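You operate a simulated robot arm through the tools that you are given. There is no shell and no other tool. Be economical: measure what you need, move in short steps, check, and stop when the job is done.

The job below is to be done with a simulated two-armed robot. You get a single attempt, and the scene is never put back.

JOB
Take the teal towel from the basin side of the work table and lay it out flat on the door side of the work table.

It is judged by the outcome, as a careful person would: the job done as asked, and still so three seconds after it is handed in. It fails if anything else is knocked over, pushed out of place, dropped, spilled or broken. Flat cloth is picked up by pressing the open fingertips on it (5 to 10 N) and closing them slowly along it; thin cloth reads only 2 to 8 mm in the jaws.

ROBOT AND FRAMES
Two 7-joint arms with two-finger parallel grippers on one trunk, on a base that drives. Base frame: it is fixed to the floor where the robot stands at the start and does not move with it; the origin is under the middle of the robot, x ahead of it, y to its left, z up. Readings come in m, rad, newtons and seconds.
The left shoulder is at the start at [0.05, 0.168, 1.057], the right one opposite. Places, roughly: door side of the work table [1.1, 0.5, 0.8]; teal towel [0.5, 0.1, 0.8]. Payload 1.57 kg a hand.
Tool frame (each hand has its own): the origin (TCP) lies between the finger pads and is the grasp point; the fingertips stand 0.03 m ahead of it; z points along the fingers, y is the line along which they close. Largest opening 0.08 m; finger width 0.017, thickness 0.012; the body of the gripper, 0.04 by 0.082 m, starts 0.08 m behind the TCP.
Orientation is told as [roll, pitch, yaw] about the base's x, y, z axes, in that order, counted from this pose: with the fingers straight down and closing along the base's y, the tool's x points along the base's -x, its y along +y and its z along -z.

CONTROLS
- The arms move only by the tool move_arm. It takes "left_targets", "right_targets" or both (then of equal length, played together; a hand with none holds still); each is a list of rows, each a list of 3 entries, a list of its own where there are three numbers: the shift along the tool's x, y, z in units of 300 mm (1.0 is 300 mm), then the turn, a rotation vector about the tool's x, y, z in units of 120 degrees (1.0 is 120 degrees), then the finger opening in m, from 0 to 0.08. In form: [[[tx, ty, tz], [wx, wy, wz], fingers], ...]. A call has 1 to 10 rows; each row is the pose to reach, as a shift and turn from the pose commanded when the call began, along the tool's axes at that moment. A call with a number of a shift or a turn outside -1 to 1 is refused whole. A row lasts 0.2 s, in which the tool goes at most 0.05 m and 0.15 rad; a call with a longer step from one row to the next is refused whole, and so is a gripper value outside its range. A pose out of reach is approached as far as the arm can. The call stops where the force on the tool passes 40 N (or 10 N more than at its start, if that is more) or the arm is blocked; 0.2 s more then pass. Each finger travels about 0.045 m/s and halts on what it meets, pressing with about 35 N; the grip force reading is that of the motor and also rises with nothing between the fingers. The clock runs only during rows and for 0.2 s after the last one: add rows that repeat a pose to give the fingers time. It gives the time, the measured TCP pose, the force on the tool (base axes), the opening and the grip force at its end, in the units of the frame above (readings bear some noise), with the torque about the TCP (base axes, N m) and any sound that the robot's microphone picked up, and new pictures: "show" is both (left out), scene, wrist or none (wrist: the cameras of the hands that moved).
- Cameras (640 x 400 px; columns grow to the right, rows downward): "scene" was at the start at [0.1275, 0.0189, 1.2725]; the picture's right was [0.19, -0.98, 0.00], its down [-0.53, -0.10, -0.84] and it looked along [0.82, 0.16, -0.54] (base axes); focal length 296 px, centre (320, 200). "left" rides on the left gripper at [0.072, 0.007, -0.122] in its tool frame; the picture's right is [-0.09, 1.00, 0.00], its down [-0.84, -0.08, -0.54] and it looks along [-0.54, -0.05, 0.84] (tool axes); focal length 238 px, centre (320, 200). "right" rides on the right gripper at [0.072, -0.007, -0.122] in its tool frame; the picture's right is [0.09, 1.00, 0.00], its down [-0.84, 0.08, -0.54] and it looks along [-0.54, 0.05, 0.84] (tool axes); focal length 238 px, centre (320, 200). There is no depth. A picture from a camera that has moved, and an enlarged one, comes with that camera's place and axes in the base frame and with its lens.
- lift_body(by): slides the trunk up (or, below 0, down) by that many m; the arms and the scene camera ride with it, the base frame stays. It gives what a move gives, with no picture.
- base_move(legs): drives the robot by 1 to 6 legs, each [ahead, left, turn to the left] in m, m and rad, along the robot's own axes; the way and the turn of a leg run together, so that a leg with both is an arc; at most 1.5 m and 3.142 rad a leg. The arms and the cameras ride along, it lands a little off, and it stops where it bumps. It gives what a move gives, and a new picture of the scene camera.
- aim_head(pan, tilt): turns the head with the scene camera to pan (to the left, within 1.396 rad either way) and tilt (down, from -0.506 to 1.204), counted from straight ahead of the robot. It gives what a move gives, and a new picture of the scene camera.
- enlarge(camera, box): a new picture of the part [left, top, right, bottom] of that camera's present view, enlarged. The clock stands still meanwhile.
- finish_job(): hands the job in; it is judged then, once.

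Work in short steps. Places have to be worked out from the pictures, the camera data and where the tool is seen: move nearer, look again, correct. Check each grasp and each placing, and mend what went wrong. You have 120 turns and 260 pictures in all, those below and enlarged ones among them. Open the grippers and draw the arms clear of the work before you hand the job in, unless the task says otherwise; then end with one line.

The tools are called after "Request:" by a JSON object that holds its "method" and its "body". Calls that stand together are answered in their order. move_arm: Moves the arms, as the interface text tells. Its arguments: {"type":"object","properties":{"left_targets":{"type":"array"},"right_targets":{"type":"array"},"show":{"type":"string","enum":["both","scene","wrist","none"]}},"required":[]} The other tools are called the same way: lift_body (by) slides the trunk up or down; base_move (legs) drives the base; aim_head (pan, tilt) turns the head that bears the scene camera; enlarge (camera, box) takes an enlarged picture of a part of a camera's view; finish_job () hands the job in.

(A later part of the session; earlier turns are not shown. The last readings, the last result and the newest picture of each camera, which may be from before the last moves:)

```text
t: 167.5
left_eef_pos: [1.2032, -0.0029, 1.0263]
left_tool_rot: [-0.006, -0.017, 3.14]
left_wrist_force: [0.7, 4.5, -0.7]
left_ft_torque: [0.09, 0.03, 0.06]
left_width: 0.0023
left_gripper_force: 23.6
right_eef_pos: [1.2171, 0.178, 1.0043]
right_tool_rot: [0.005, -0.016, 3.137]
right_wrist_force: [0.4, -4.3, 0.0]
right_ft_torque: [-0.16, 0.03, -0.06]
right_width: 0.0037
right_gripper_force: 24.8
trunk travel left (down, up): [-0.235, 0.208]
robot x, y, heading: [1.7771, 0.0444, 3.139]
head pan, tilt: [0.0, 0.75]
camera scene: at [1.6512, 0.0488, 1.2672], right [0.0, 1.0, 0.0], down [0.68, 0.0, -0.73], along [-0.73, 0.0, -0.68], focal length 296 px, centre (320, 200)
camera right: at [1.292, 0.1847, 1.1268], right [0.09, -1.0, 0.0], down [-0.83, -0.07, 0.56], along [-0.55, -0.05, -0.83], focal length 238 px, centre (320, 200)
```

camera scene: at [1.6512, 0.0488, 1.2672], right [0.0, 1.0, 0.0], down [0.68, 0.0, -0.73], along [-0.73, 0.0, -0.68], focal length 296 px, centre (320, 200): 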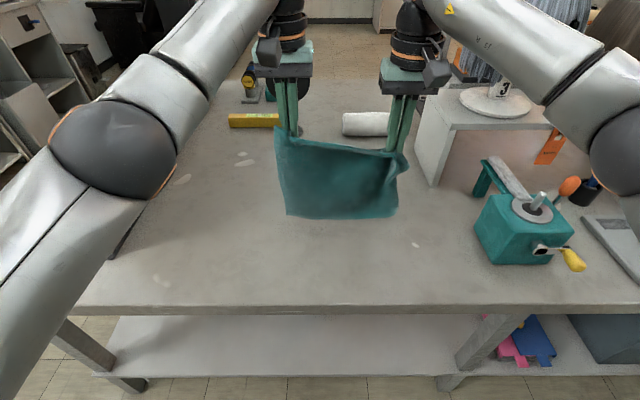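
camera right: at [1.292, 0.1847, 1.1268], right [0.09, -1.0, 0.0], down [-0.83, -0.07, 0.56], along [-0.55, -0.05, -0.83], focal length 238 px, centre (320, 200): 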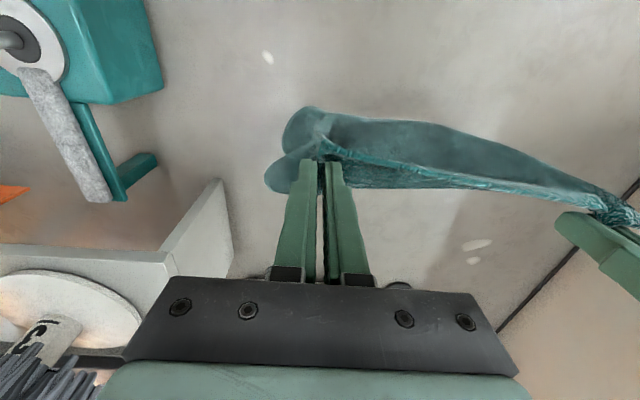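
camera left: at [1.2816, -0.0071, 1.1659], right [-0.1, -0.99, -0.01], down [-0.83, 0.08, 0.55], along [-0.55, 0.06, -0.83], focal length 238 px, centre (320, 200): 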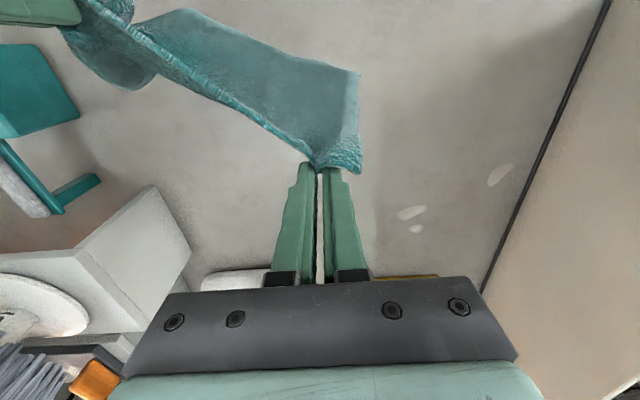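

The towel hangs square and open. Plan: back the base 8 cm, lower with the hands moving away so the free edge lies toward the robot, then drive forward 8–10 cm to pull it flat.

Request:
{"method": "base_move", "body": {"legs": [[-0.08, 0, 0]]}}

```text
t: 168.5
left_eef_pos: [1.2858, -0.0014, 1.0264]
left_tool_rot: [-0.005, -0.018, 3.139]
left_wrist_force: [0.9, 5.7, -0.8]
left_ft_torque: [0.14, 0.01, 0.11]
left_width: 0.0022
left_gripper_force: 23.4
right_eef_pos: [1.2988, 0.176, 1.006]
right_tool_rot: [0.006, -0.015, 3.139]
right_wrist_force: [-0.4, -4.7, 1.0]
right_ft_torque: [-0.18, 0.03, -0.04]
right_width: 0.0039
right_gripper_force: 24.6
trunk travel left (down, up): [-0.235, 0.208]
robot x, y, heading: [1.8523, 0.0448, 3.137]
head pan, tilt: [0.0, 0.75]
camera scene: at [1.7326, 0.0483, 1.2673], right [0.0, 1.0, 0.0], down [0.68, 0.0, -0.73], along [-0.73, 0.0, -0.68], focal length 296 px, centre (320, 200)
```

scene: 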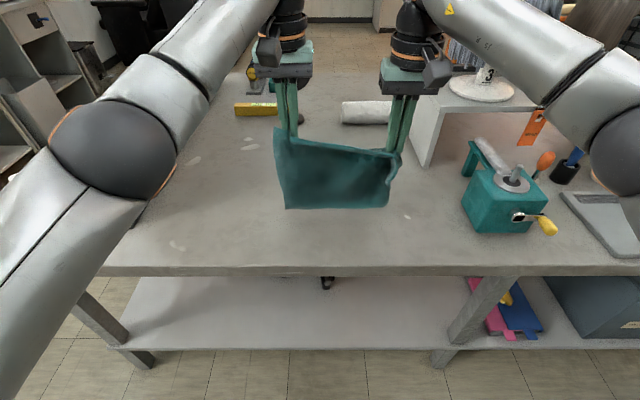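

Now I'll lower both hands, easing -x as they come down.

Request:
{"method": "move_arm", "body": {"left_targets": [[[0, 0, 0.1], [0, 0, 0], 0.0], [[0, 0, 0.2], [0, 0, 0], 0.0], [[-0.03, 0, 0.3], [0, 0, 0], 0.0], [[-0.08, 0, 0.4], [0, 0, 0], 0.0], [[-0.14, 0, 0.5], [0, 0, 0], 0.0], [[-0.2, 0, 0.6], [0, 0, 0], 0.0], [[-0.25, 0, 0.67], [0, 0, 0], 0.0]], "right_targets": [[[0, 0, 0.09], [0, 0, 0], 0.0], [[0, 0, 0.18], [0, 0, 0], 0.0], [[-0.04, 0, 0.27], [0, 0, 0], 0.0], [[-0.1, 0, 0.36], [0, 0, 0], 0.0], [[-0.17, 0, 0.45], [0, 0, 0], 0.0], [[-0.23, 0, 0.54], [0, 0, 0], 0.0], [[-0.29, 0, 0.605], [0, 0, 0], 0.0]]}}

```text
t: 170.1
left_eef_pos: [1.2461, -0.0128, 0.836]
left_tool_rot: [-0.008, -0.017, 3.134]
left_wrist_force: [-1.2, 7.1, -0.5]
left_ft_torque: [0.12, 0.03, 0.04]
left_width: 0.002
left_gripper_force: 23.1
left hand out of reach, approached as far as the arm can: row 5, 6, 7
right_eef_pos: [1.2311, 0.1759, 0.8322]
right_tool_rot: [0.009, -0.016, -3.139]
right_wrist_force: [0.6, -8.0, 2.1]
right_ft_torque: [-0.16, -0.02, -0.04]
right_width: 0.0039
right_gripper_force: 25.2
right hand out of reach, approached as far as the arm can: row 6, 7
trunk travel left (down, up): [-0.235, 0.208]
robot x, y, heading: [1.8587, 0.0475, 3.139]
head pan, tilt: [0.0, 0.75]
camera scene: at [1.7323, 0.0481, 1.2673], right [0.0, 1.0, 0.0], down [0.68, 0.0, -0.73], along [-0.73, 0.0, -0.68], focal length 296 px, centre (320, 200)
camera right: at [1.3058, 0.184, 0.9524], right [0.09, -1.0, 0.01], down [-0.83, -0.07, 0.56], along [-0.55, -0.06, -0.83], focal length 238 px, centre (320, 200)
camera left: at [1.3199, -0.0209, 0.9554], right [-0.1, -1.0, -0.01], down [-0.83, 0.08, 0.56], along [-0.55, 0.06, -0.83], focal length 238 px, centre (320, 200)
```

scene: 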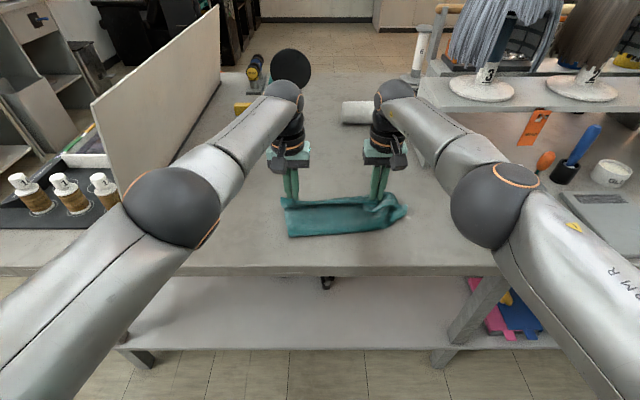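
right: 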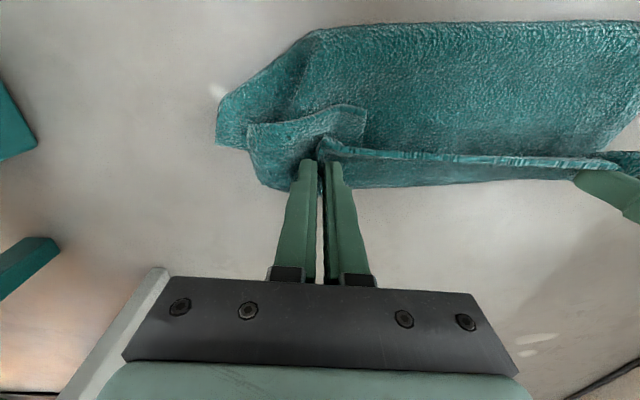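
left: 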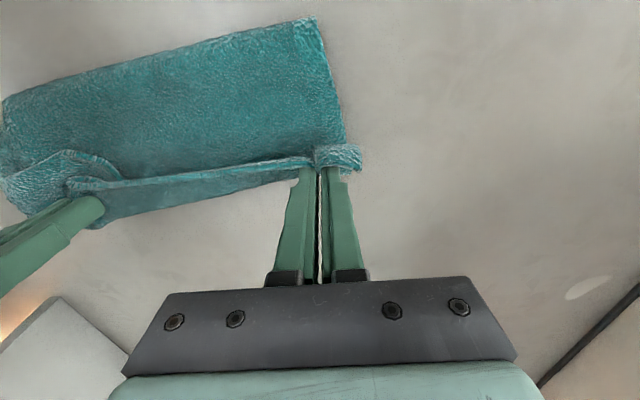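

Good: the body lies open toward the robot, with the free edge at x≈1.32. Now I'll drive forward 9 cm to pull the hem away and flatten the bunched part.

Request:
{"method": "base_move", "body": {"legs": [[0.09, 0, 0]]}}

Request:
{"method": "move_arm", "body": {"left_targets": [[[0, 0, 0.02], [0, 0, 0], 0.0]], "right_targets": [[[0, 0, 0.01], [0, 0, 0], 0.0]]}}

```text
t: 171.2
left_eef_pos: [1.1558, -0.0131, 0.836]
left_tool_rot: [-0.007, -0.015, 3.14]
left_wrist_force: [-1.5, 10.5, -1.6]
left_ft_torque: [0.21, 0.01, 0.13]
left_width: 0.0019
left_gripper_force: 23.1
right_eef_pos: [1.1405, 0.1785, 0.8301]
right_tool_rot: [0.006, -0.015, 3.139]
right_wrist_force: [1.2, -10.0, 0.7]
right_ft_torque: [-0.35, -0.05, -0.04]
right_width: 0.0038
right_gripper_force: 24.7
trunk travel left (down, up): [-0.235, 0.208]
robot x, y, heading: [1.7677, 0.0469, 3.135]
head pan, tilt: [0.0, 0.75]
camera scene: at [1.642, 0.0486, 1.2671], right [0.0, 1.0, 0.0], down [0.68, 0.0, -0.73], along [-0.73, 0.0, -0.68], focal length 296 px, centre (320, 200)
```

scene: 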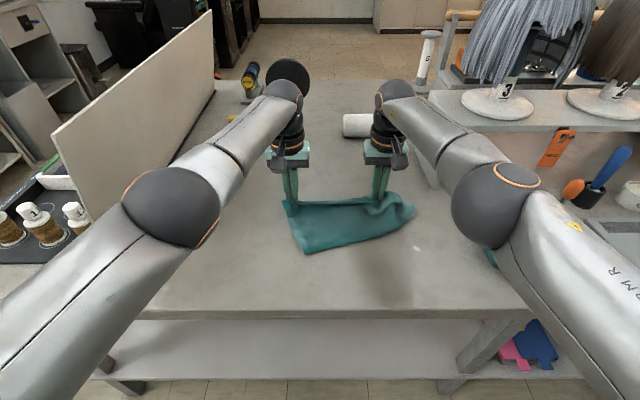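

```text
t: 171.6
left_eef_pos: [1.1568, -0.0127, 0.8317]
left_tool_rot: [-0.009, -0.017, 3.135]
left_wrist_force: [-0.3, 6.6, -0.8]
left_ft_torque: [0.18, 0.05, 0.08]
left_width: 0.0018
left_gripper_force: 23.4
right_eef_pos: [1.1409, 0.1769, 0.8275]
right_tool_rot: [0.011, -0.015, 3.139]
right_wrist_force: [0.8, -7.0, 0.8]
right_ft_torque: [-0.19, 0.01, -0.05]
right_width: 0.0038
right_gripper_force: 24.7
trunk travel left (down, up): [-0.235, 0.208]
robot x, y, heading: [1.763, 0.0475, 3.136]
head pan, tilt: [0.0, 0.75]
camera scene: at [1.6425, 0.0486, 1.2672], right [0.0, 1.0, 0.0], down [0.68, 0.0, -0.73], along [-0.73, 0.0, -0.68], focal length 296 px, centre (320, 200)
camera right: at [1.2163, 0.185, 0.9491], right [0.09, -1.0, 0.01], down [-0.83, -0.07, 0.56], along [-0.55, -0.06, -0.83], focal length 238 px, centre (320, 200)
camera left: at [1.2303, -0.0203, 0.9501], right [-0.1, -1.0, -0.01], down [-0.83, 0.08, 0.56], along [-0.55, 0.06, -0.83], focal length 238 px, centre (320, 200)
```

scene: 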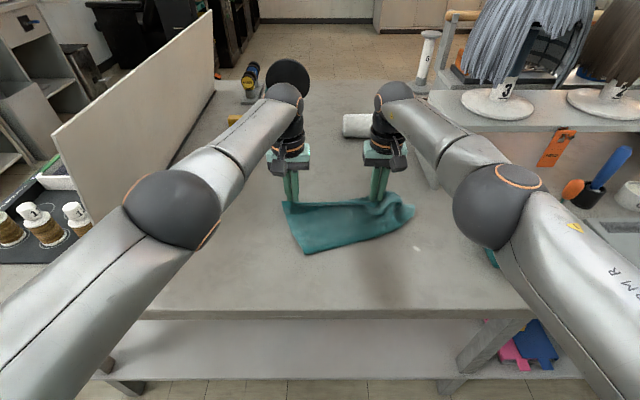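
right: 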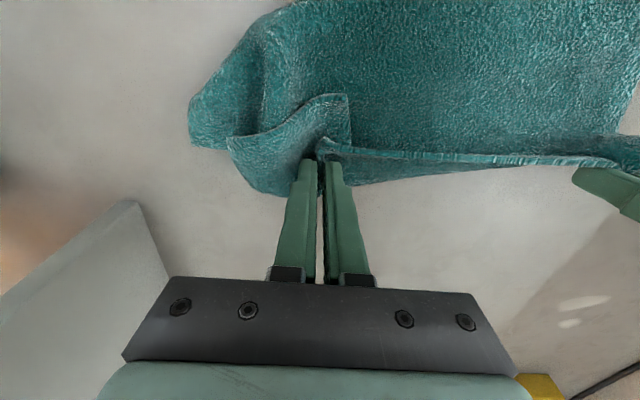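
left: 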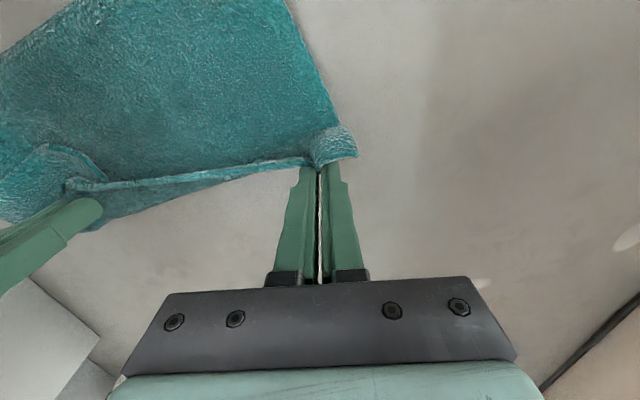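

The left side is nicely flat; only the right end has folds (A's corner flap and D). I'll lower, release both, and lift clear to look.

Request:
{"method": "move_arm", "body": {"left_targets": [[[0, 0, 0.045], [0, 0, 0], 0.0], [[0, 0, 0.045], [0, 0, 0], 0.012], [[0, 0, 0.045], [0, 0, 0], 0.024], [[0, 0, 0.045], [0, 0, 0], 0.03], [[0, 0, -0.05], [0, 0, 0], 0.03], [[0.05, 0, -0.17], [0, 0, 0], 0.03], [[0.15, 0.05, -0.28], [0, 0, 0], 0.03], [[0.28, 0.1, -0.35], [0, 0, 0], 0.03], [[0.38, 0.2, -0.4], [0, 0, 0], 0.03], [[0.43, 0.3, -0.45], [0, 0, 0], 0.03]], "right_targets": [[[0, 0, 0.03], [0, 0, 0], 0.0], [[0, 0, 0.03], [0, 0, 0], 0.012], [[0, 0, 0.03], [0, 0, 0], 0.024], [[0, 0, 0.03], [0, 0, 0], 0.03], [[0, 0, -0.05], [0, 0, 0], 0.03], [[0.05, 0, -0.17], [0, 0, 0], 0.03], [[0.15, 0, -0.28], [0, 0, 0], 0.03], [[0.28, 0, -0.35], [0, 0, 0], 0.03], [[0.38, 0, -0.42], [0, 0, 0], 0.03], [[0.48, 0, -0.5], [0, 0, 0], 0.03]]}}

Request:
{"method": "enlarge", "body": {"camera": "scene", "box": [250, 170, 450, 295]}}

```text
t: 173.8
left_eef_pos: [1.2877, -0.1038, 0.9641]
left_tool_rot: [-0.004, -0.016, 3.14]
left_wrist_force: [0.1, 0.2, 0.4]
left_ft_torque: [-0.02, 0.0, -0.01]
left_width: 0.0298
left_gripper_force: 0.2
right_eef_pos: [1.2873, 0.1791, 0.9753]
right_tool_rot: [0.006, -0.016, 3.138]
right_wrist_force: [-0.2, 0.4, 0.0]
right_ft_torque: [0.02, 0.01, 0.03]
right_width: 0.0299
right_gripper_force: 0.1
trunk travel left (down, up): [-0.235, 0.208]
robot x, y, heading: [1.766, 0.0475, 3.137]
head pan, tilt: [0.0, 0.75]
camera scene: at [1.643, 0.0484, 1.2673], right [0.0, 1.0, 0.0], down [0.68, 0.0, -0.73], along [-0.73, 0.0, -0.68], focal length 296 px, centre (320, 200)
camera right: at [1.3618, 0.1861, 1.0965], right [0.09, -1.0, 0.0], down [-0.83, -0.07, 0.56], along [-0.55, -0.05, -0.83], focal length 238 px, centre (320, 200)
camera left: at [1.361, -0.1123, 1.0845], right [-0.09, -1.0, 0.0], down [-0.83, 0.08, 0.56], along [-0.55, 0.06, -0.83], focal length 238 px, centre (320, 200)
```

scene: 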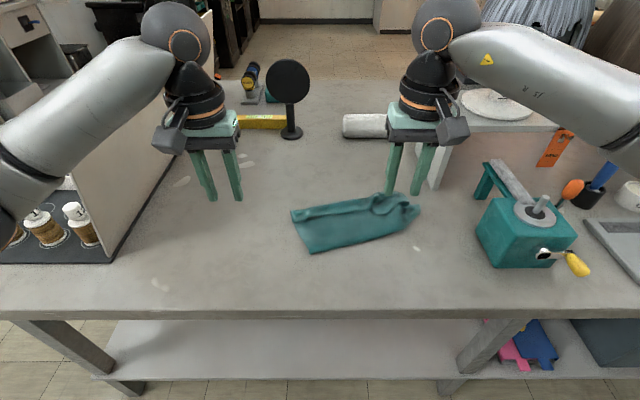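
right: 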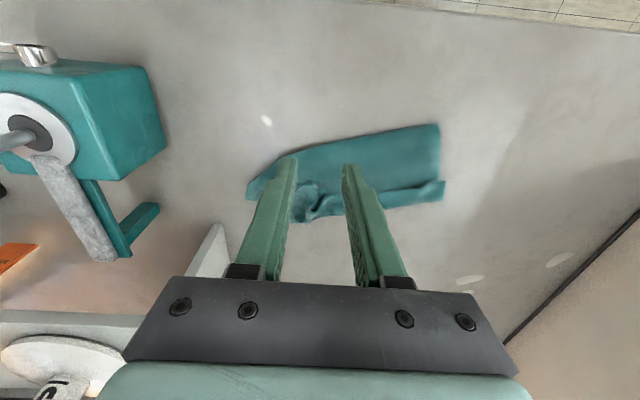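
left: 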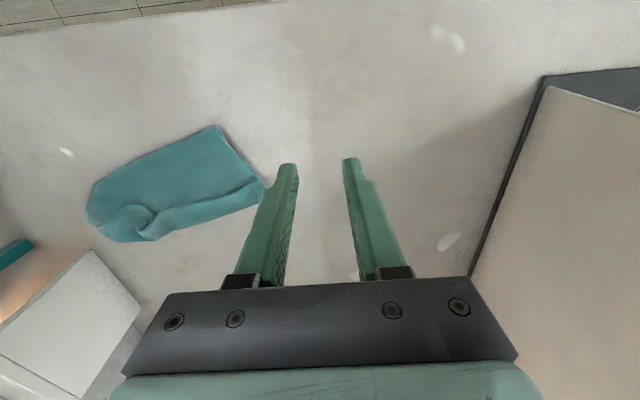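

```text
3.20 times, centred on (350, 232) of scene
camera zoom: at [1.643, 0.0484, 1.2673], right [0.0, 1.0, 0.0], down [0.68, 0.0, -0.73], along [-0.73, 0.0, -0.68], focal length 946 px, centre (224, 96)
```

zoom: 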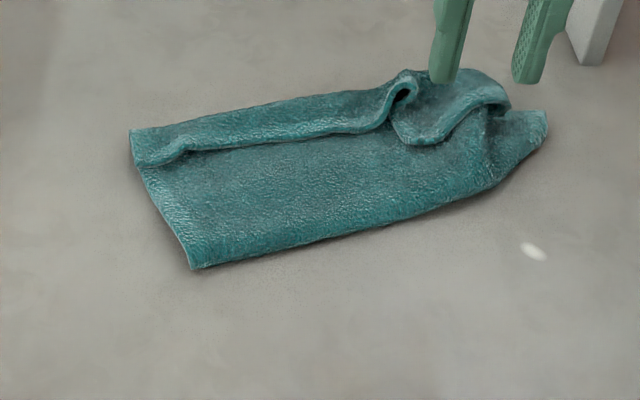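

The near edge is a fold: about 10 cm of the C–D side is tucked underneath, pointing away. The clean fix is to lift the hem and bring it over toward the robot, so the fold opens like a hinge while the bottom layer stays put. I'll return both hands to the hem.

Request:
{"method": "move_arm", "body": {"left_targets": [[[-0.1, -0.093, 0], [0, 0, 0], 0.034], [[-0.2, -0.187, 0], [0, 0, 0], 0.034], [[-0.3, -0.28, 0], [0, 0, 0], 0.034], [[-0.39, -0.373, 0], [0, 0, 0], 0.034], [[-0.39, -0.373, 0.14], [0, 0, 0], 0.034], [[-0.39, -0.373, 0.28], [0, 0, 0], 0.034], [[-0.39, -0.373, 0.4], [0, 0, 0], 0.034]], "right_targets": [[[-0.12, 0, 0], [0, 0, 0], 0.034], [[-0.24, 0, 0], [0, 0, 0], 0.034], [[-0.36, 0, 0], [0, 0, 0], 0.034], [[-0.475, 0, 0], [0, 0, 0], 0.034], [[-0.475, 0, 0.14], [0, 0, 0], 0.034], [[-0.475, 0, 0.28], [0, 0, 0], 0.034], [[-0.475, 0, 0.42], [0, 0, 0], 0.034]], "show": "wrist"}}

```text
t: 175.4
left_eef_pos: [1.1693, 0.0091, 0.8451]
left_tool_rot: [-0.006, -0.018, 3.138]
left_wrist_force: [-0.6, -0.7, -0.7]
left_ft_torque: [-0.03, 0.01, 0.0]
left_width: 0.034
left_gripper_force: 0.0
left hand out of reach, approached as far as the arm can: row 4
right_eef_pos: [1.1453, 0.1762, 0.8497]
right_tool_rot: [0.007, -0.013, 3.136]
right_wrist_force: [-0.1, 0.0, 0.4]
right_ft_torque: [0.01, 0.03, 0.01]
right_width: 0.0341
right_gripper_force: 0.1
right hand out of reach, approached as far as the arm can: row 4
trunk travel left (down, up): [-0.235, 0.208]
robot x, y, heading: [1.7664, 0.0476, 3.141]
head pan, tilt: [0.0, 0.75]
camera right: at [1.2198, 0.1838, 0.9716], right [0.09, -1.0, 0.01], down [-0.83, -0.07, 0.56], along [-0.55, -0.05, -0.83], focal length 238 px, centre (320, 200)
camera left: at [1.2432, 0.0025, 0.964], right [-0.1, -1.0, 0.0], down [-0.83, 0.08, 0.56], along [-0.55, 0.06, -0.83], focal length 238 px, centre (320, 200)
```

right: 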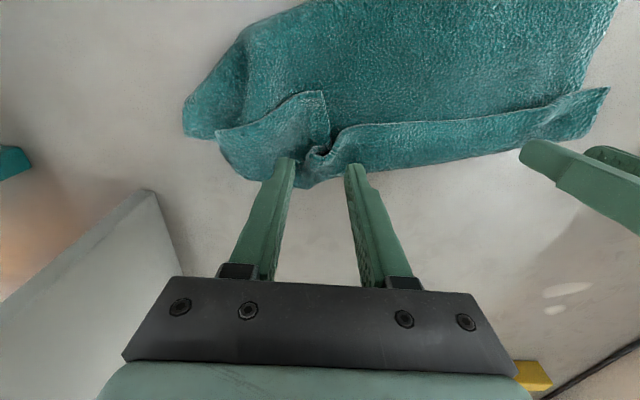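
left: 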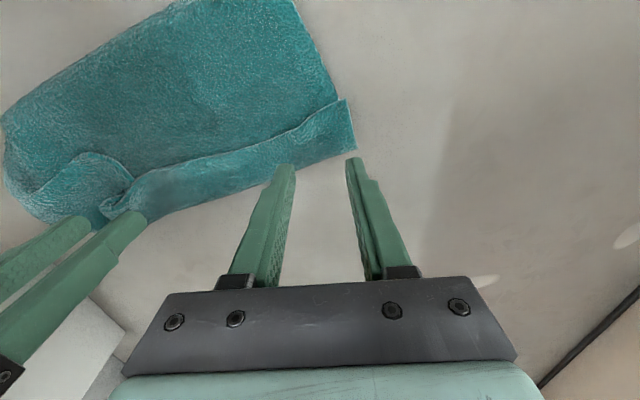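

The right straddles the old crease well. I'll shift the left 1.3 cm toward the hem and inward, then lower both gently.

Request:
{"method": "move_arm", "body": {"left_targets": [[[0.045, -0.04, 0], [0, 0, 0], 0.034], [[0.045, -0.04, 0.04], [0, 0, 0], 0.034], [[0.045, -0.04, 0.075], [0, 0, 0], 0.034], [[0.045, -0.04, 0.09], [0, 0, 0], 0.034]], "right_targets": [[[0.02, 0, 0], [0, 0, 0], 0.034], [[0.02, 0, 0.05], [0, 0, 0], 0.034], [[0.02, 0, 0.08], [0, 0, 0], 0.034], [[0.02, 0, 0.1], [0, 0, 0], 0.034]], "show": "none"}}

```text
t: 176.4
left_eef_pos: [1.183, 0.0232, 0.819]
left_tool_rot: [-0.007, -0.017, 3.136]
left_wrist_force: [0.1, 0.2, 1.1]
left_ft_torque: [0.0, -0.01, 0.02]
left_width: 0.0343
left_gripper_force: 0.0
right_eef_pos: [1.1489, 0.1763, 0.8221]
right_tool_rot: [0.006, -0.018, 3.138]
right_wrist_force: [0.5, -0.9, 1.4]
right_ft_torque: [0.02, -0.01, 0.05]
right_width: 0.034
right_gripper_force: 0.0
trunk travel left (down, up): [-0.235, 0.208]
robot x, y, heading: [1.7612, 0.0462, 3.137]
head pan, tilt: [0.0, 0.75]
```

Light contact on both. I'll go 2–3 mm more and close slowly.

Request:
{"method": "move_arm", "body": {"left_targets": [[[0, 0, 0.006], [0, 0, 0], 0.034], [[0, 0, 0.009], [0, 0, 0], 0.03], [[0, 0, 0.009], [0, 0, 0], 0.025], [[0, 0, 0.009], [0, 0, 0], 0.02], [[0, 0, 0.009], [0, 0, 0], 0.015], [[0, 0, 0.009], [0, 0, 0], 0.01], [[0, 0, 0.009], [0, 0, 0], 0.005], [[0, 0, 0.009], [0, 0, 0], 0.0], [[0, 0, 0.009], [0, 0, 0], 0.0]], "right_targets": [[[0, 0, 0.006], [0, 0, 0], 0.034], [[0, 0, 0.012], [0, 0, 0], 0.03], [[0, 0, 0.012], [0, 0, 0], 0.025], [[0, 0, 0.012], [0, 0, 0], 0.02], [[0, 0, 0.012], [0, 0, 0], 0.015], [[0, 0, 0.012], [0, 0, 0], 0.01], [[0, 0, 0.012], [0, 0, 0], 0.005], [[0, 0, 0.012], [0, 0, 0], 0.0], [[0, 0, 0.012], [0, 0, 0], 0.0]], "show": "wrist"}}

```text
t: 178.4
left_eef_pos: [1.1835, 0.0222, 0.8163]
left_tool_rot: [-0.01, -0.018, 3.138]
left_wrist_force: [-1.1, 5.3, 4.8]
left_ft_torque: [0.19, 0.01, 0.02]
left_width: 0.0041
left_gripper_force: 24.8
right_eef_pos: [1.1503, 0.176, 0.8183]
right_tool_rot: [0.01, -0.016, 3.14]
right_wrist_force: [0.9, -4.8, 2.3]
right_ft_torque: [-0.14, -0.07, 0.02]
right_width: 0.006
right_gripper_force: 26.2
trunk travel left (down, up): [-0.235, 0.208]
robot x, y, heading: [1.7643, 0.0463, 3.139]
head pan, tilt: [0.0, 0.75]
camera right: at [1.2251, 0.1841, 0.94], right [0.09, -1.0, 0.01], down [-0.83, -0.07, 0.56], along [-0.55, -0.06, -0.83], focal length 238 px, centre (320, 200)
camera left: at [1.2568, 0.0132, 0.9361], right [-0.1, -1.0, -0.01], down [-0.83, 0.08, 0.56], along [-0.55, 0.06, -0.83], focal length 238 px, centre (320, 200)
```

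right: 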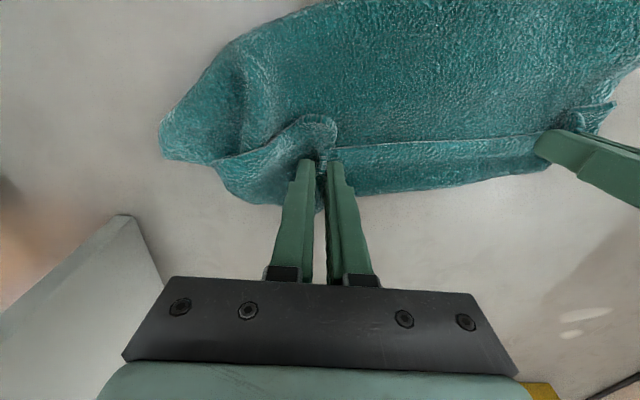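
left: 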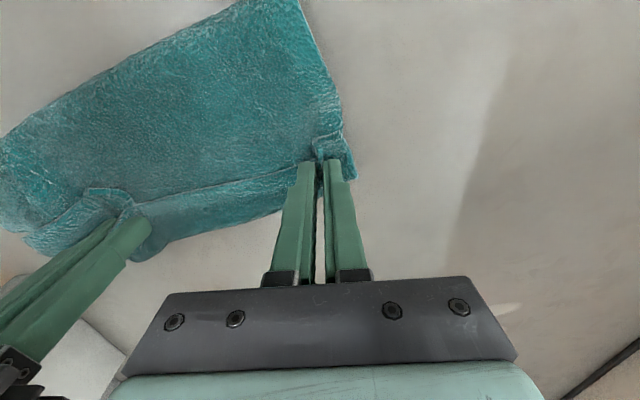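

Both hold, 4.1 and 6.0 mm. I'll carry the hem up and over toward the robot in an arc.

Request:
{"method": "move_arm", "body": {"left_targets": [[[0.01, 0, -0.13], [0, 0, 0], 0.0], [[0.05, 0, -0.27], [0, 0, 0], 0.0], [[0.13, 0, -0.4], [0, 0, 0], 0.0], [[0.23, 0, -0.5], [0, 0, 0], 0.0], [[0.36, 0, -0.5], [0, 0, 0], 0.0], [[0.48, 0, -0.44], [0, 0, 0], 0.0]], "right_targets": [[[0.01, 0, -0.13], [0, 0, 0], 0.0], [[0.06, 0, -0.27], [0, 0, 0], 0.0], [[0.15, 0, -0.4], [0, 0, 0], 0.0], [[0.27, 0, -0.5], [0, 0, 0], 0.0], [[0.4, 0, -0.5], [0, 0, 0], 0.0], [[0.54, 0, -0.44], [0, 0, 0], 0.0]]}}

```text
t: 179.8
left_eef_pos: [1.3299, 0.0178, 0.9462]
left_tool_rot: [-0.006, -0.018, 3.137]
left_wrist_force: [0.1, 12.6, 0.8]
left_ft_torque: [0.42, 0.03, -0.03]
left_width: 0.0043
left_gripper_force: 25.2
right_eef_pos: [1.3134, 0.1781, 0.9526]
right_tool_rot: [0.01, -0.018, 3.139]
right_wrist_force: [-0.1, -12.2, -0.9]
right_ft_torque: [-0.35, -0.01, -0.06]
right_width: 0.006
right_gripper_force: 26.1
trunk travel left (down, up): [-0.235, 0.208]
robot x, y, heading: [1.7667, 0.0515, 3.141]
head pan, tilt: [0.0, 0.75]
camera scene: at [1.6427, 0.0487, 1.2673], right [0.0, 1.0, 0.0], down [0.68, 0.0, -0.73], along [-0.73, 0.0, -0.68], focal length 296 px, centre (320, 200)
camera right: at [1.3892, 0.1852, 1.0729], right [0.09, -1.0, 0.01], down [-0.83, -0.07, 0.56], along [-0.55, -0.05, -0.83], focal length 238 px, centre (320, 200)
camera left: at [1.4041, 0.0093, 1.0655], right [-0.1, -1.0, -0.01], down [-0.83, 0.08, 0.56], along [-0.55, 0.06, -0.83], focal length 238 px, centre (320, 200)
```

scene: 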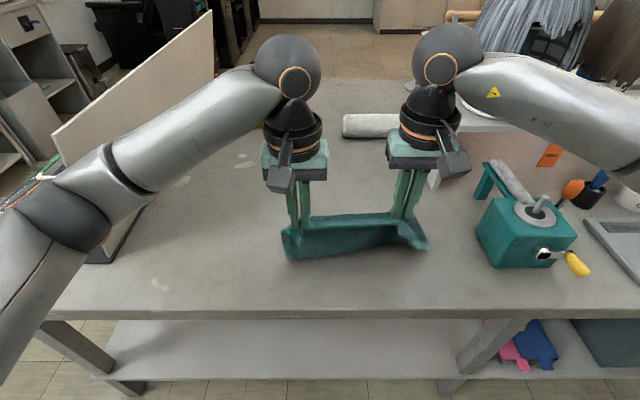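
right: 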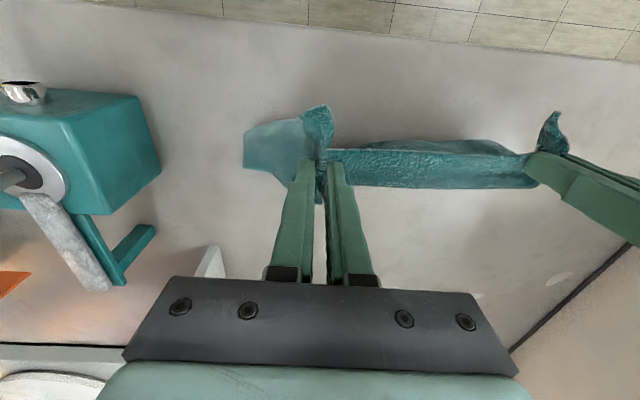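
left: 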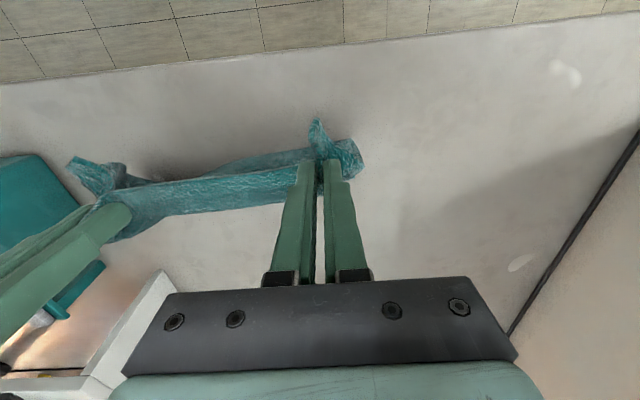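

The hang is still short, so I'll zoom in to see what holds it.

Request:
{"method": "enlarge", "body": {"camera": "scene", "box": [260, 180, 450, 280]}}

Request:
{"method": "enlarge", "body": {"camera": "right", "box": [220, 80, 600, 230]}}

Request:
{"method": "enlarge", "body": {"camera": "left", "box": [50, 100, 390, 250]}}

```text
3.37 times, centred on (355, 230) of scene
camera zoom: at [1.6427, 0.0487, 1.2673], right [0.0, 1.0, 0.0], down [0.68, 0.0, -0.73], along [-0.73, 0.0, -0.68], focal length 996 px, centre (202, 99)
```

zoom: 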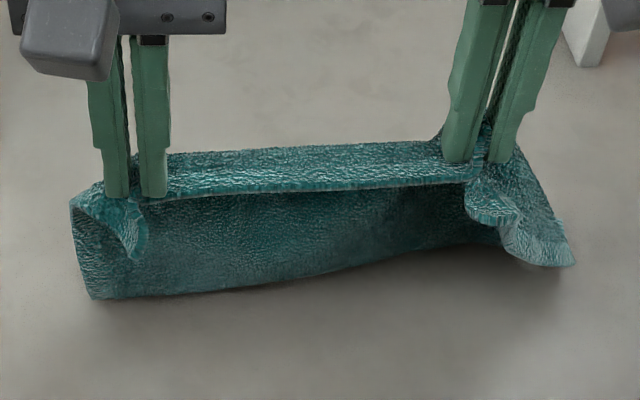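

```text
1.68 times, centred on (410, 155) of right
camera zoom: at [1.3892, 0.1852, 1.0729], right [0.09, -1.0, 0.01], down [-0.83, -0.07, 0.56], along [-0.55, -0.05, -0.83], focal length 401 px, centre (168, 276)
```

zoom: 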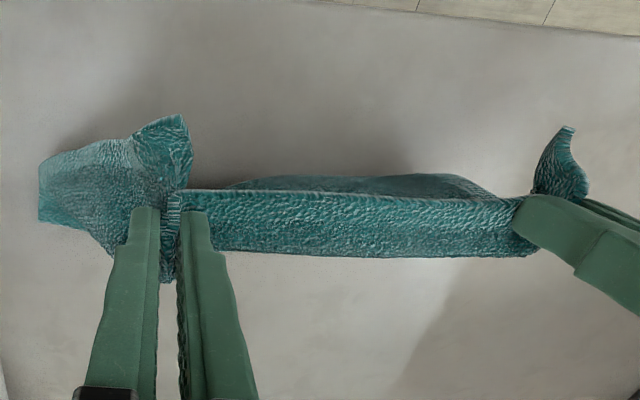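

```text
1.88 times, centred on (220, 175) of left
camera zoom: at [1.4041, 0.0093, 1.0655], right [-0.1, -1.0, -0.01], down [-0.83, 0.08, 0.56], along [-0.55, 0.06, -0.83], focal length 449 px, centre (508, 247)
```

zoom: 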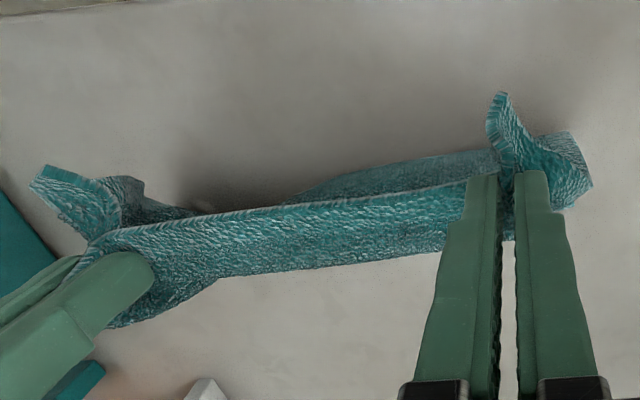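

The corner C side seems caught along with B, so the towel is doubled with the C–D layer on the far side. I'll lay it with the body trailing away (hands moving toward the robot), so the C–D layer ends up on top and can be opened.

Request:
{"method": "move_arm", "body": {"left_targets": [[[-0.1, 0, 0], [0, 0, 0], 0.0], [[-0.2, 0, 0.07], [0, 0, 0], 0.0], [[-0.2, 0, 0.16], [0, 0, 0], 0.0], [[-0.1, 0, 0.25], [0, 0, 0], 0.0], [[0, 0, 0.33], [0, 0, 0], 0.0], [[0.06, 0, 0.4], [0, 0, 0], 0.0], [[0.09, 0, 0.42], [0, 0, 0], 0.0]], "right_targets": [[[-0.1, 0, 0], [0, 0, 0], 0.0], [[-0.2, 0, 0.08], [0, 0, 0], 0.0], [[-0.2, 0, 0.17], [0, 0, 0], 0.0], [[-0.1, 0, 0.26], [0, 0, 0], 0.0], [[0, 0, 0.34], [0, 0, 0], 0.0], [[0.08, 0, 0.4], [0, 0, 0], 0.0], [[0.13, 0, 0.43], [0, 0, 0], 0.0]]}}

```text
t: 181.4
left_eef_pos: [1.3537, 0.0189, 0.8171]
left_tool_rot: [-0.006, -0.018, 3.139]
left_wrist_force: [0.7, 9.4, -0.5]
left_ft_torque: [0.3, -0.03, -0.07]
left_width: 0.0043
left_gripper_force: 24.8
right_eef_pos: [1.3497, 0.1786, 0.8181]
right_tool_rot: [0.007, -0.019, 3.137]
right_wrist_force: [-0.9, -8.9, -0.4]
right_ft_torque: [-0.27, -0.01, -0.01]
right_width: 0.0061
right_gripper_force: 26.0
trunk travel left (down, up): [-0.235, 0.208]
robot x, y, heading: [1.762, 0.0473, 3.143]
head pan, tilt: [0.0, 0.75]
camera scene: at [1.6426, 0.0486, 1.2673], right [0.0, 1.0, 0.0], down [0.68, 0.0, -0.73], along [-0.73, 0.0, -0.68], focal length 296 px, centre (320, 200)
camera right: at [1.4248, 0.1861, 0.9394], right [0.09, -1.0, 0.01], down [-0.83, -0.07, 0.56], along [-0.55, -0.05, -0.83], focal length 238 px, centre (320, 200)
camera left: at [1.4266, 0.0117, 0.9367], right [-0.09, -1.0, 0.0], down [-0.83, 0.08, 0.56], along [-0.55, 0.06, -0.83], focal length 238 px, centre (320, 200)
```

scene: 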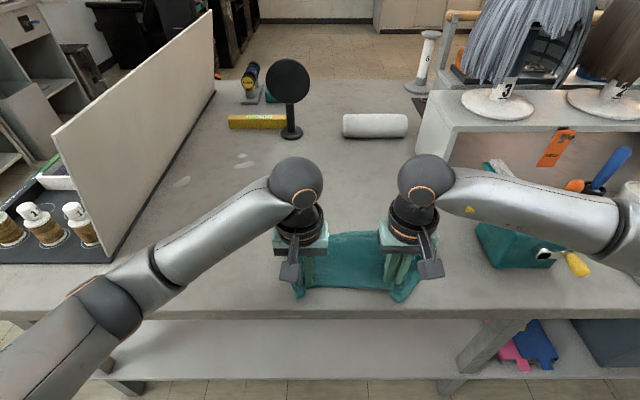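
right: 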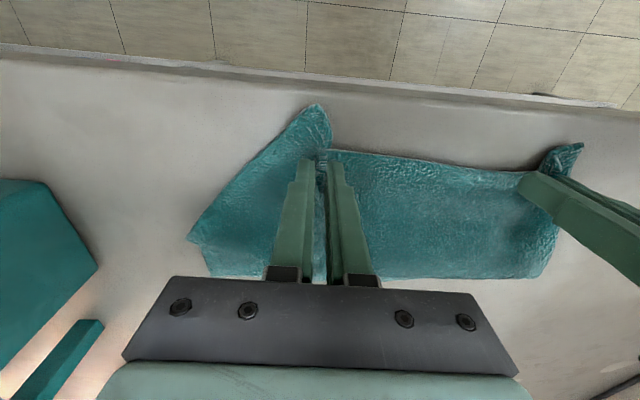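
left: 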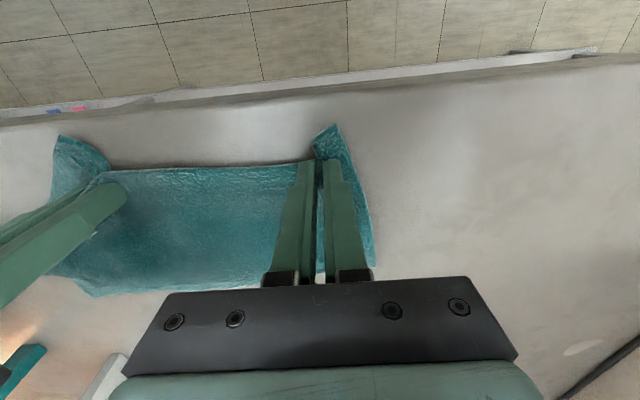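

It looks clean from above. I'll release, lift off, and inspect.

Request:
{"method": "move_arm", "body": {"left_targets": [[[0, 0, 0], [0, 0, 0], 0.012], [[0, 0, 0], [0, 0, 0], 0.024], [[0, 0, 0], [0, 0, 0], 0.03], [[0, 0, -0.1], [0, 0, 0], 0.03], [[0, 0, -0.23], [0, 0, 0], 0.03], [[0, 0.1, -0.33], [0, 0, 0], 0.03], [[0, 0.22, -0.4], [0, 0, 0], 0.03], [[0, 0.35, -0.45], [0, 0, 0], 0.03], [[0, 0.5, -0.45], [0, 0, 0], 0.03]], "right_targets": [[[0, 0, 0], [0, 0, 0], 0.012], [[0, 0, 0], [0, 0, 0], 0.024], [[0, 0, 0], [0, 0, 0], 0.03], [[0, 0, -0.1], [0, 0, 0], 0.03], [[0, 0, -0.23], [0, 0, 0], 0.03], [[0, 0, -0.37], [0, 0, 0], 0.03], [[0, 0, -0.5], [0, 0, 0], 0.03], [[0, -0.1, -0.6], [0, 0, 0], 0.03], [[0, -0.2, -0.65], [0, 0, 0], 0.03]]}}

Request:
{"method": "enlarge", "body": {"camera": "scene", "box": [260, 210, 460, 335]}}

```text
t: 183.4
left_eef_pos: [1.353, -0.1304, 0.952]
left_tool_rot: [-0.008, -0.015, 3.139]
left_wrist_force: [0.6, -0.4, -0.1]
left_ft_torque: [-0.02, 0.0, 0.04]
left_width: 0.03
left_gripper_force: 0.0
right_eef_pos: [1.3526, 0.2395, 1.0153]
right_tool_rot: [0.006, -0.016, 3.137]
right_wrist_force: [-0.1, -0.3, 0.3]
right_ft_torque: [-0.02, 0.01, 0.03]
right_width: 0.0299
right_gripper_force: 0.0
trunk travel left (down, up): [-0.235, 0.208]
robot x, y, heading: [1.7638, 0.0472, 3.14]
head pan, tilt: [0.0, 0.75]
camera scene: at [1.6428, 0.0485, 1.2673], right [0.0, 1.0, 0.0], down [0.68, 0.0, -0.73], along [-0.73, 0.0, -0.68], focal length 296 px, centre (320, 200)
camera right: at [1.4282, 0.2468, 1.1361], right [0.09, -1.0, 0.01], down [-0.83, -0.07, 0.56], along [-0.55, -0.05, -0.83], focal length 238 px, centre (320, 200)
camera left: at [1.4272, -0.1401, 1.0712], right [-0.1, -1.0, -0.01], down [-0.83, 0.08, 0.56], along [-0.55, 0.06, -0.83], focal length 238 px, centre (320, 200)
```

scene: 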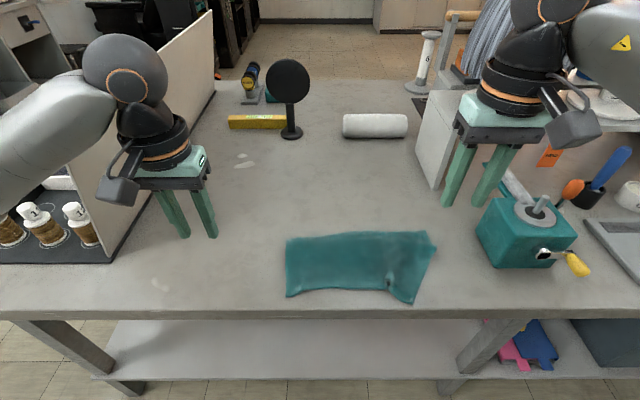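
right: 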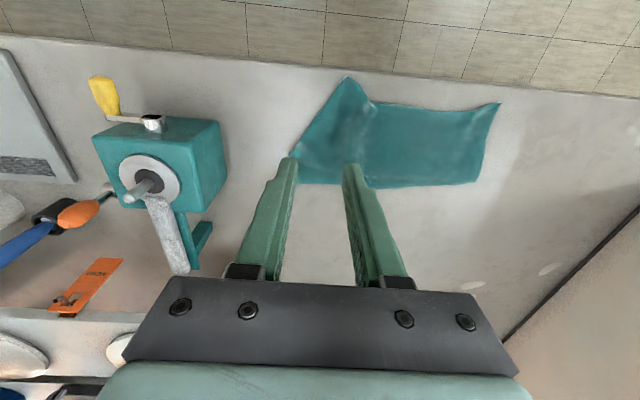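
left: 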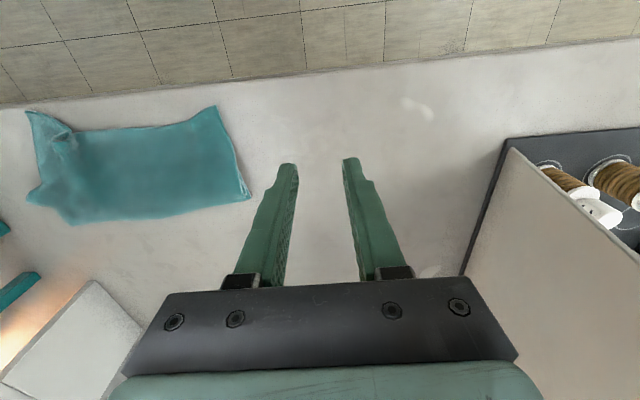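

```text
3.20 times, centred on (360, 272) of scene
camera zoom: at [1.6428, 0.0485, 1.2673], right [0.0, 1.0, 0.0], down [0.68, 0.0, -0.73], along [-0.73, 0.0, -0.68], focal length 946 px, centre (192, -32)
```

zoom: 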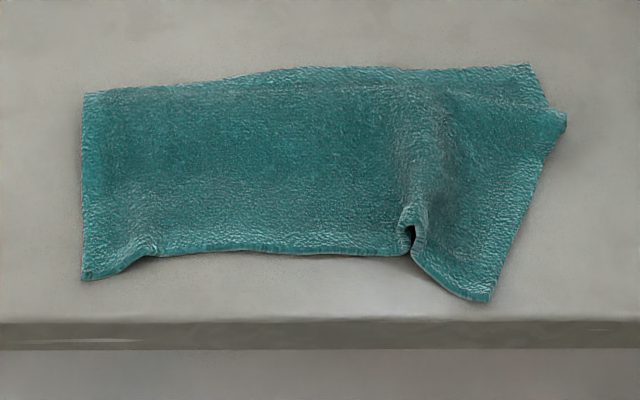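

Great progress: the top is a clean single layer, and only the far ~6 cm (C–D) is tucked under at x≈1.235. At the hem (x≈1.36) there is just one layer, so pinching there is clean. I'll pinch both hem corners and flip the hem over to -x about the far fold, which opens everything flat at x≈1.1–1.3.

Request:
{"method": "move_arm", "body": {"left_targets": [[[0, -0.15, 0], [0, 0, 0], 0.03], [[0, -0.3, 0], [0, 0, 0], 0.03], [[0.01, -0.44, 0], [0, 0, 0], 0.03], [[0.01, -0.468, 0.13], [0, 0, 0], 0.03], [[0.01, -0.468, 0.26], [0, 0, 0], 0.03], [[0.01, -0.468, 0.39], [0, 0, 0], 0.03]], "right_targets": [[[0.02, 0.05, 0.05], [0, 0, 0], 0.034], [[0.04, 0.1, 0.12], [0, 0, 0], 0.034], [[0.05, 0.148, 0.2], [0, 0, 0], 0.034], [[0.05, 0.148, 0.33], [0, 0, 0], 0.034], [[0.05, 0.148, 0.47], [0, 0, 0], 0.034], [[0.05, 0.148, 0.6], [0, 0, 0], 0.034]], "show": "wrist"}}

```text
t: 184.8
left_eef_pos: [1.3578, 0.0102, 0.8359]
left_tool_rot: [-0.006, -0.018, 3.138]
left_wrist_force: [0.0, -0.8, -0.1]
left_ft_torque: [0.01, -0.03, -0.01]
left_width: 0.0301
left_gripper_force: 0.1
right_eef_pos: [1.3648, 0.1922, 0.8355]
right_tool_rot: [0.006, -0.015, 3.139]
right_wrist_force: [0.5, 0.0, 0.4]
right_ft_torque: [0.0, 0.03, 0.04]
right_width: 0.0342
right_gripper_force: 0.1
trunk travel left (down, up): [-0.235, 0.208]
robot x, y, heading: [1.7645, 0.0449, 3.14]
head pan, tilt: [0.0, 0.75]
camera right: at [1.4398, 0.2, 0.9566], right [0.09, -1.0, 0.01], down [-0.83, -0.07, 0.56], along [-0.55, -0.05, -0.83], focal length 238 px, centre (320, 200)
camera left: at [1.4318, 0.0017, 0.9551], right [-0.1, -1.0, 0.0], down [-0.83, 0.08, 0.56], along [-0.55, 0.06, -0.83], focal length 238 px, centre (320, 200)
```

right: 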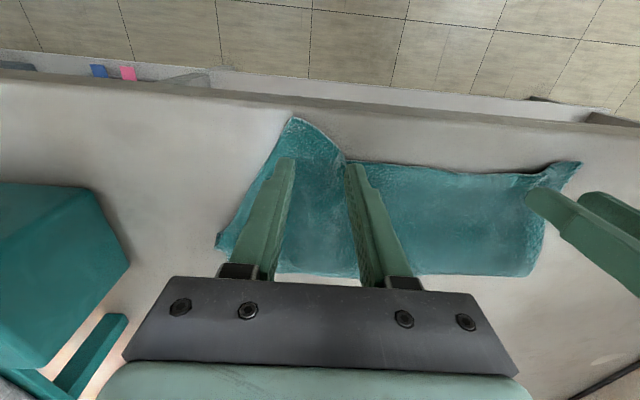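
left: 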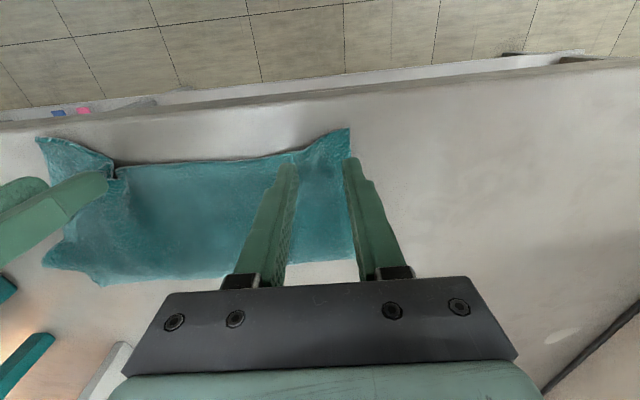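

Well placed. I'll lower into contact.

Request:
{"method": "move_arm", "body": {"left_targets": [[[0, -0.015, 0.03], [0, 0, 0], 0.03], [[0, -0.015, 0.055], [0, 0, 0], 0.03], [[0, -0.015, 0.072], [0, 0, 0], 0.03], [[0, -0.015, 0.078], [0, 0, 0], 0.03]], "right_targets": [[[0, -0.01, 0.03], [0, 0, 0], 0.034], [[0, -0.01, 0.055], [0, 0, 0], 0.034], [[0, -0.01, 0.072], [0, 0, 0], 0.034], [[0, -0.01, 0.078], [0, 0, 0], 0.034]], "show": "none"}}

```text
t: 185.8
left_eef_pos: [1.3581, 0.0141, 0.8141]
left_tool_rot: [-0.008, -0.024, 3.138]
left_wrist_force: [-0.6, 0.2, 3.5]
left_ft_torque: [-0.01, 0.02, -0.01]
left_width: 0.0295
left_gripper_force: 0.0
right_eef_pos: [1.3651, 0.1949, 0.8152]
right_tool_rot: [0.011, -0.022, 3.141]
right_wrist_force: [5.8, -0.1, 30.2]
right_ft_torque: [-0.7, 0.06, 0.12]
right_width: 0.0344
right_gripper_force: 0.0
trunk travel left (down, up): [-0.235, 0.208]
robot x, y, heading: [1.7661, 0.0481, 3.143]
head pan, tilt: [0.0, 0.75]
```

The right is pressing at 30 N, so I'll ease it about 6 mm of command and add a touch on the left.

Request:
{"method": "move_arm", "body": {"left_targets": [[[0, 0, 0.003], [0, 0, 0], 0.03], [[0, 0, 0.004], [0, 0, 0], 0.03]], "right_targets": [[[0, 0, -0.012], [0, 0, 0], 0.034], [[0, 0, -0.02], [0, 0, 0], 0.034]], "show": "none"}}

```text
t: 186.4
left_eef_pos: [1.358, 0.0145, 0.8136]
left_tool_rot: [-0.009, -0.02, 3.138]
left_wrist_force: [3.5, -0.1, 17.7]
left_ft_torque: [-0.14, -0.1, 0.0]
left_width: 0.0304
left_gripper_force: 0.1
right_eef_pos: [1.3661, 0.1962, 0.8145]
right_tool_rot: [0.005, -0.013, 3.137]
right_wrist_force: [-1.5, -0.9, 5.7]
right_ft_torque: [-0.18, 0.09, -0.03]
right_width: 0.0345
right_gripper_force: 0.1
trunk travel left (down, up): [-0.235, 0.208]
robot x, y, heading: [1.7673, 0.0454, 3.139]
head pan, tilt: [0.0, 0.75]
```

Now left is at 17.7 N and right at 5.7 N. I'll ease the left 3 mm and close both slowly.

Request:
{"method": "move_arm", "body": {"left_targets": [[[0, 0, -0.01], [0, 0, 0], 0.028], [[0, 0, -0.01], [0, 0, 0], 0.024], [[0, 0, -0.01], [0, 0, 0], 0.02], [[0, 0, -0.01], [0, 0, 0], 0.015], [[0, 0, -0.01], [0, 0, 0], 0.01], [[0, 0, -0.01], [0, 0, 0], 0.005], [[0, 0, -0.01], [0, 0, 0], 0.0], [[0, 0, -0.01], [0, 0, 0], 0.0]], "right_targets": [[[0, 0, 0.002], [0, 0, 0], 0.03], [[0, 0, 0.002], [0, 0, 0], 0.025], [[0, 0, 0.002], [0, 0, 0], 0.02], [[0, 0, 0.002], [0, 0, 0], 0.015], [[0, 0, 0.002], [0, 0, 0], 0.01], [[0, 0, 0.002], [0, 0, 0], 0.005], [[0, 0, 0.002], [0, 0, 0], 0.0], [[0, 0, 0.002], [0, 0, 0], 0.0]], "show": "wrist"}}

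```text
t: 188.2
left_eef_pos: [1.3565, 0.0154, 0.8141]
left_tool_rot: [-0.006, -0.018, 3.138]
left_wrist_force: [-0.1, 0.7, 3.3]
left_ft_torque: [-0.06, -0.02, 0.01]
left_width: 0.0045
left_gripper_force: 24.0
right_eef_pos: [1.365, 0.1956, 0.8163]
right_tool_rot: [0.007, -0.015, 3.138]
right_wrist_force: [0.4, 0.8, 0.3]
right_ft_torque: [0.02, 0.03, -0.03]
right_width: 0.0039
right_gripper_force: 24.5
trunk travel left (down, up): [-0.235, 0.208]
robot x, y, heading: [1.7654, 0.0471, 3.133]
head pan, tilt: [0.0, 0.75]
camera right: at [1.4395, 0.2033, 0.9371], right [0.09, -1.0, 0.01], down [-0.83, -0.07, 0.56], along [-0.55, -0.05, -0.83], focal length 238 px, centre (320, 200)
camera left: at [1.4299, 0.0063, 0.9335], right [-0.1, -1.0, 0.0], down [-0.83, 0.08, 0.56], along [-0.55, 0.06, -0.83], focal length 238 px, centre (320, 200)
```

right: 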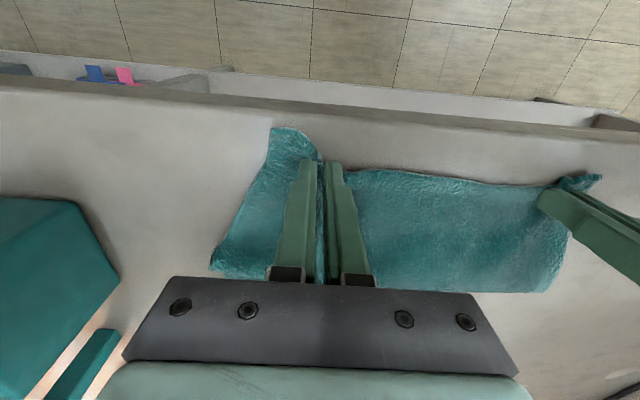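
left: 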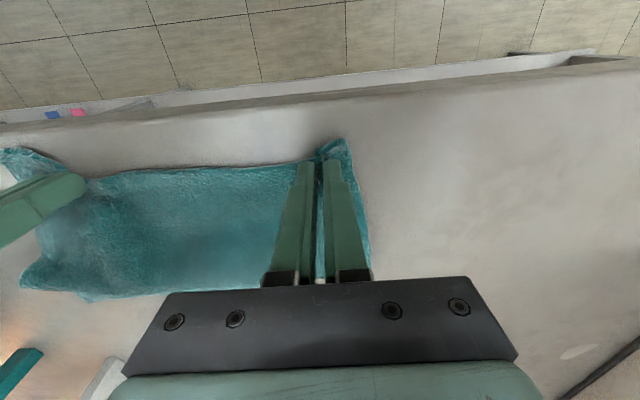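

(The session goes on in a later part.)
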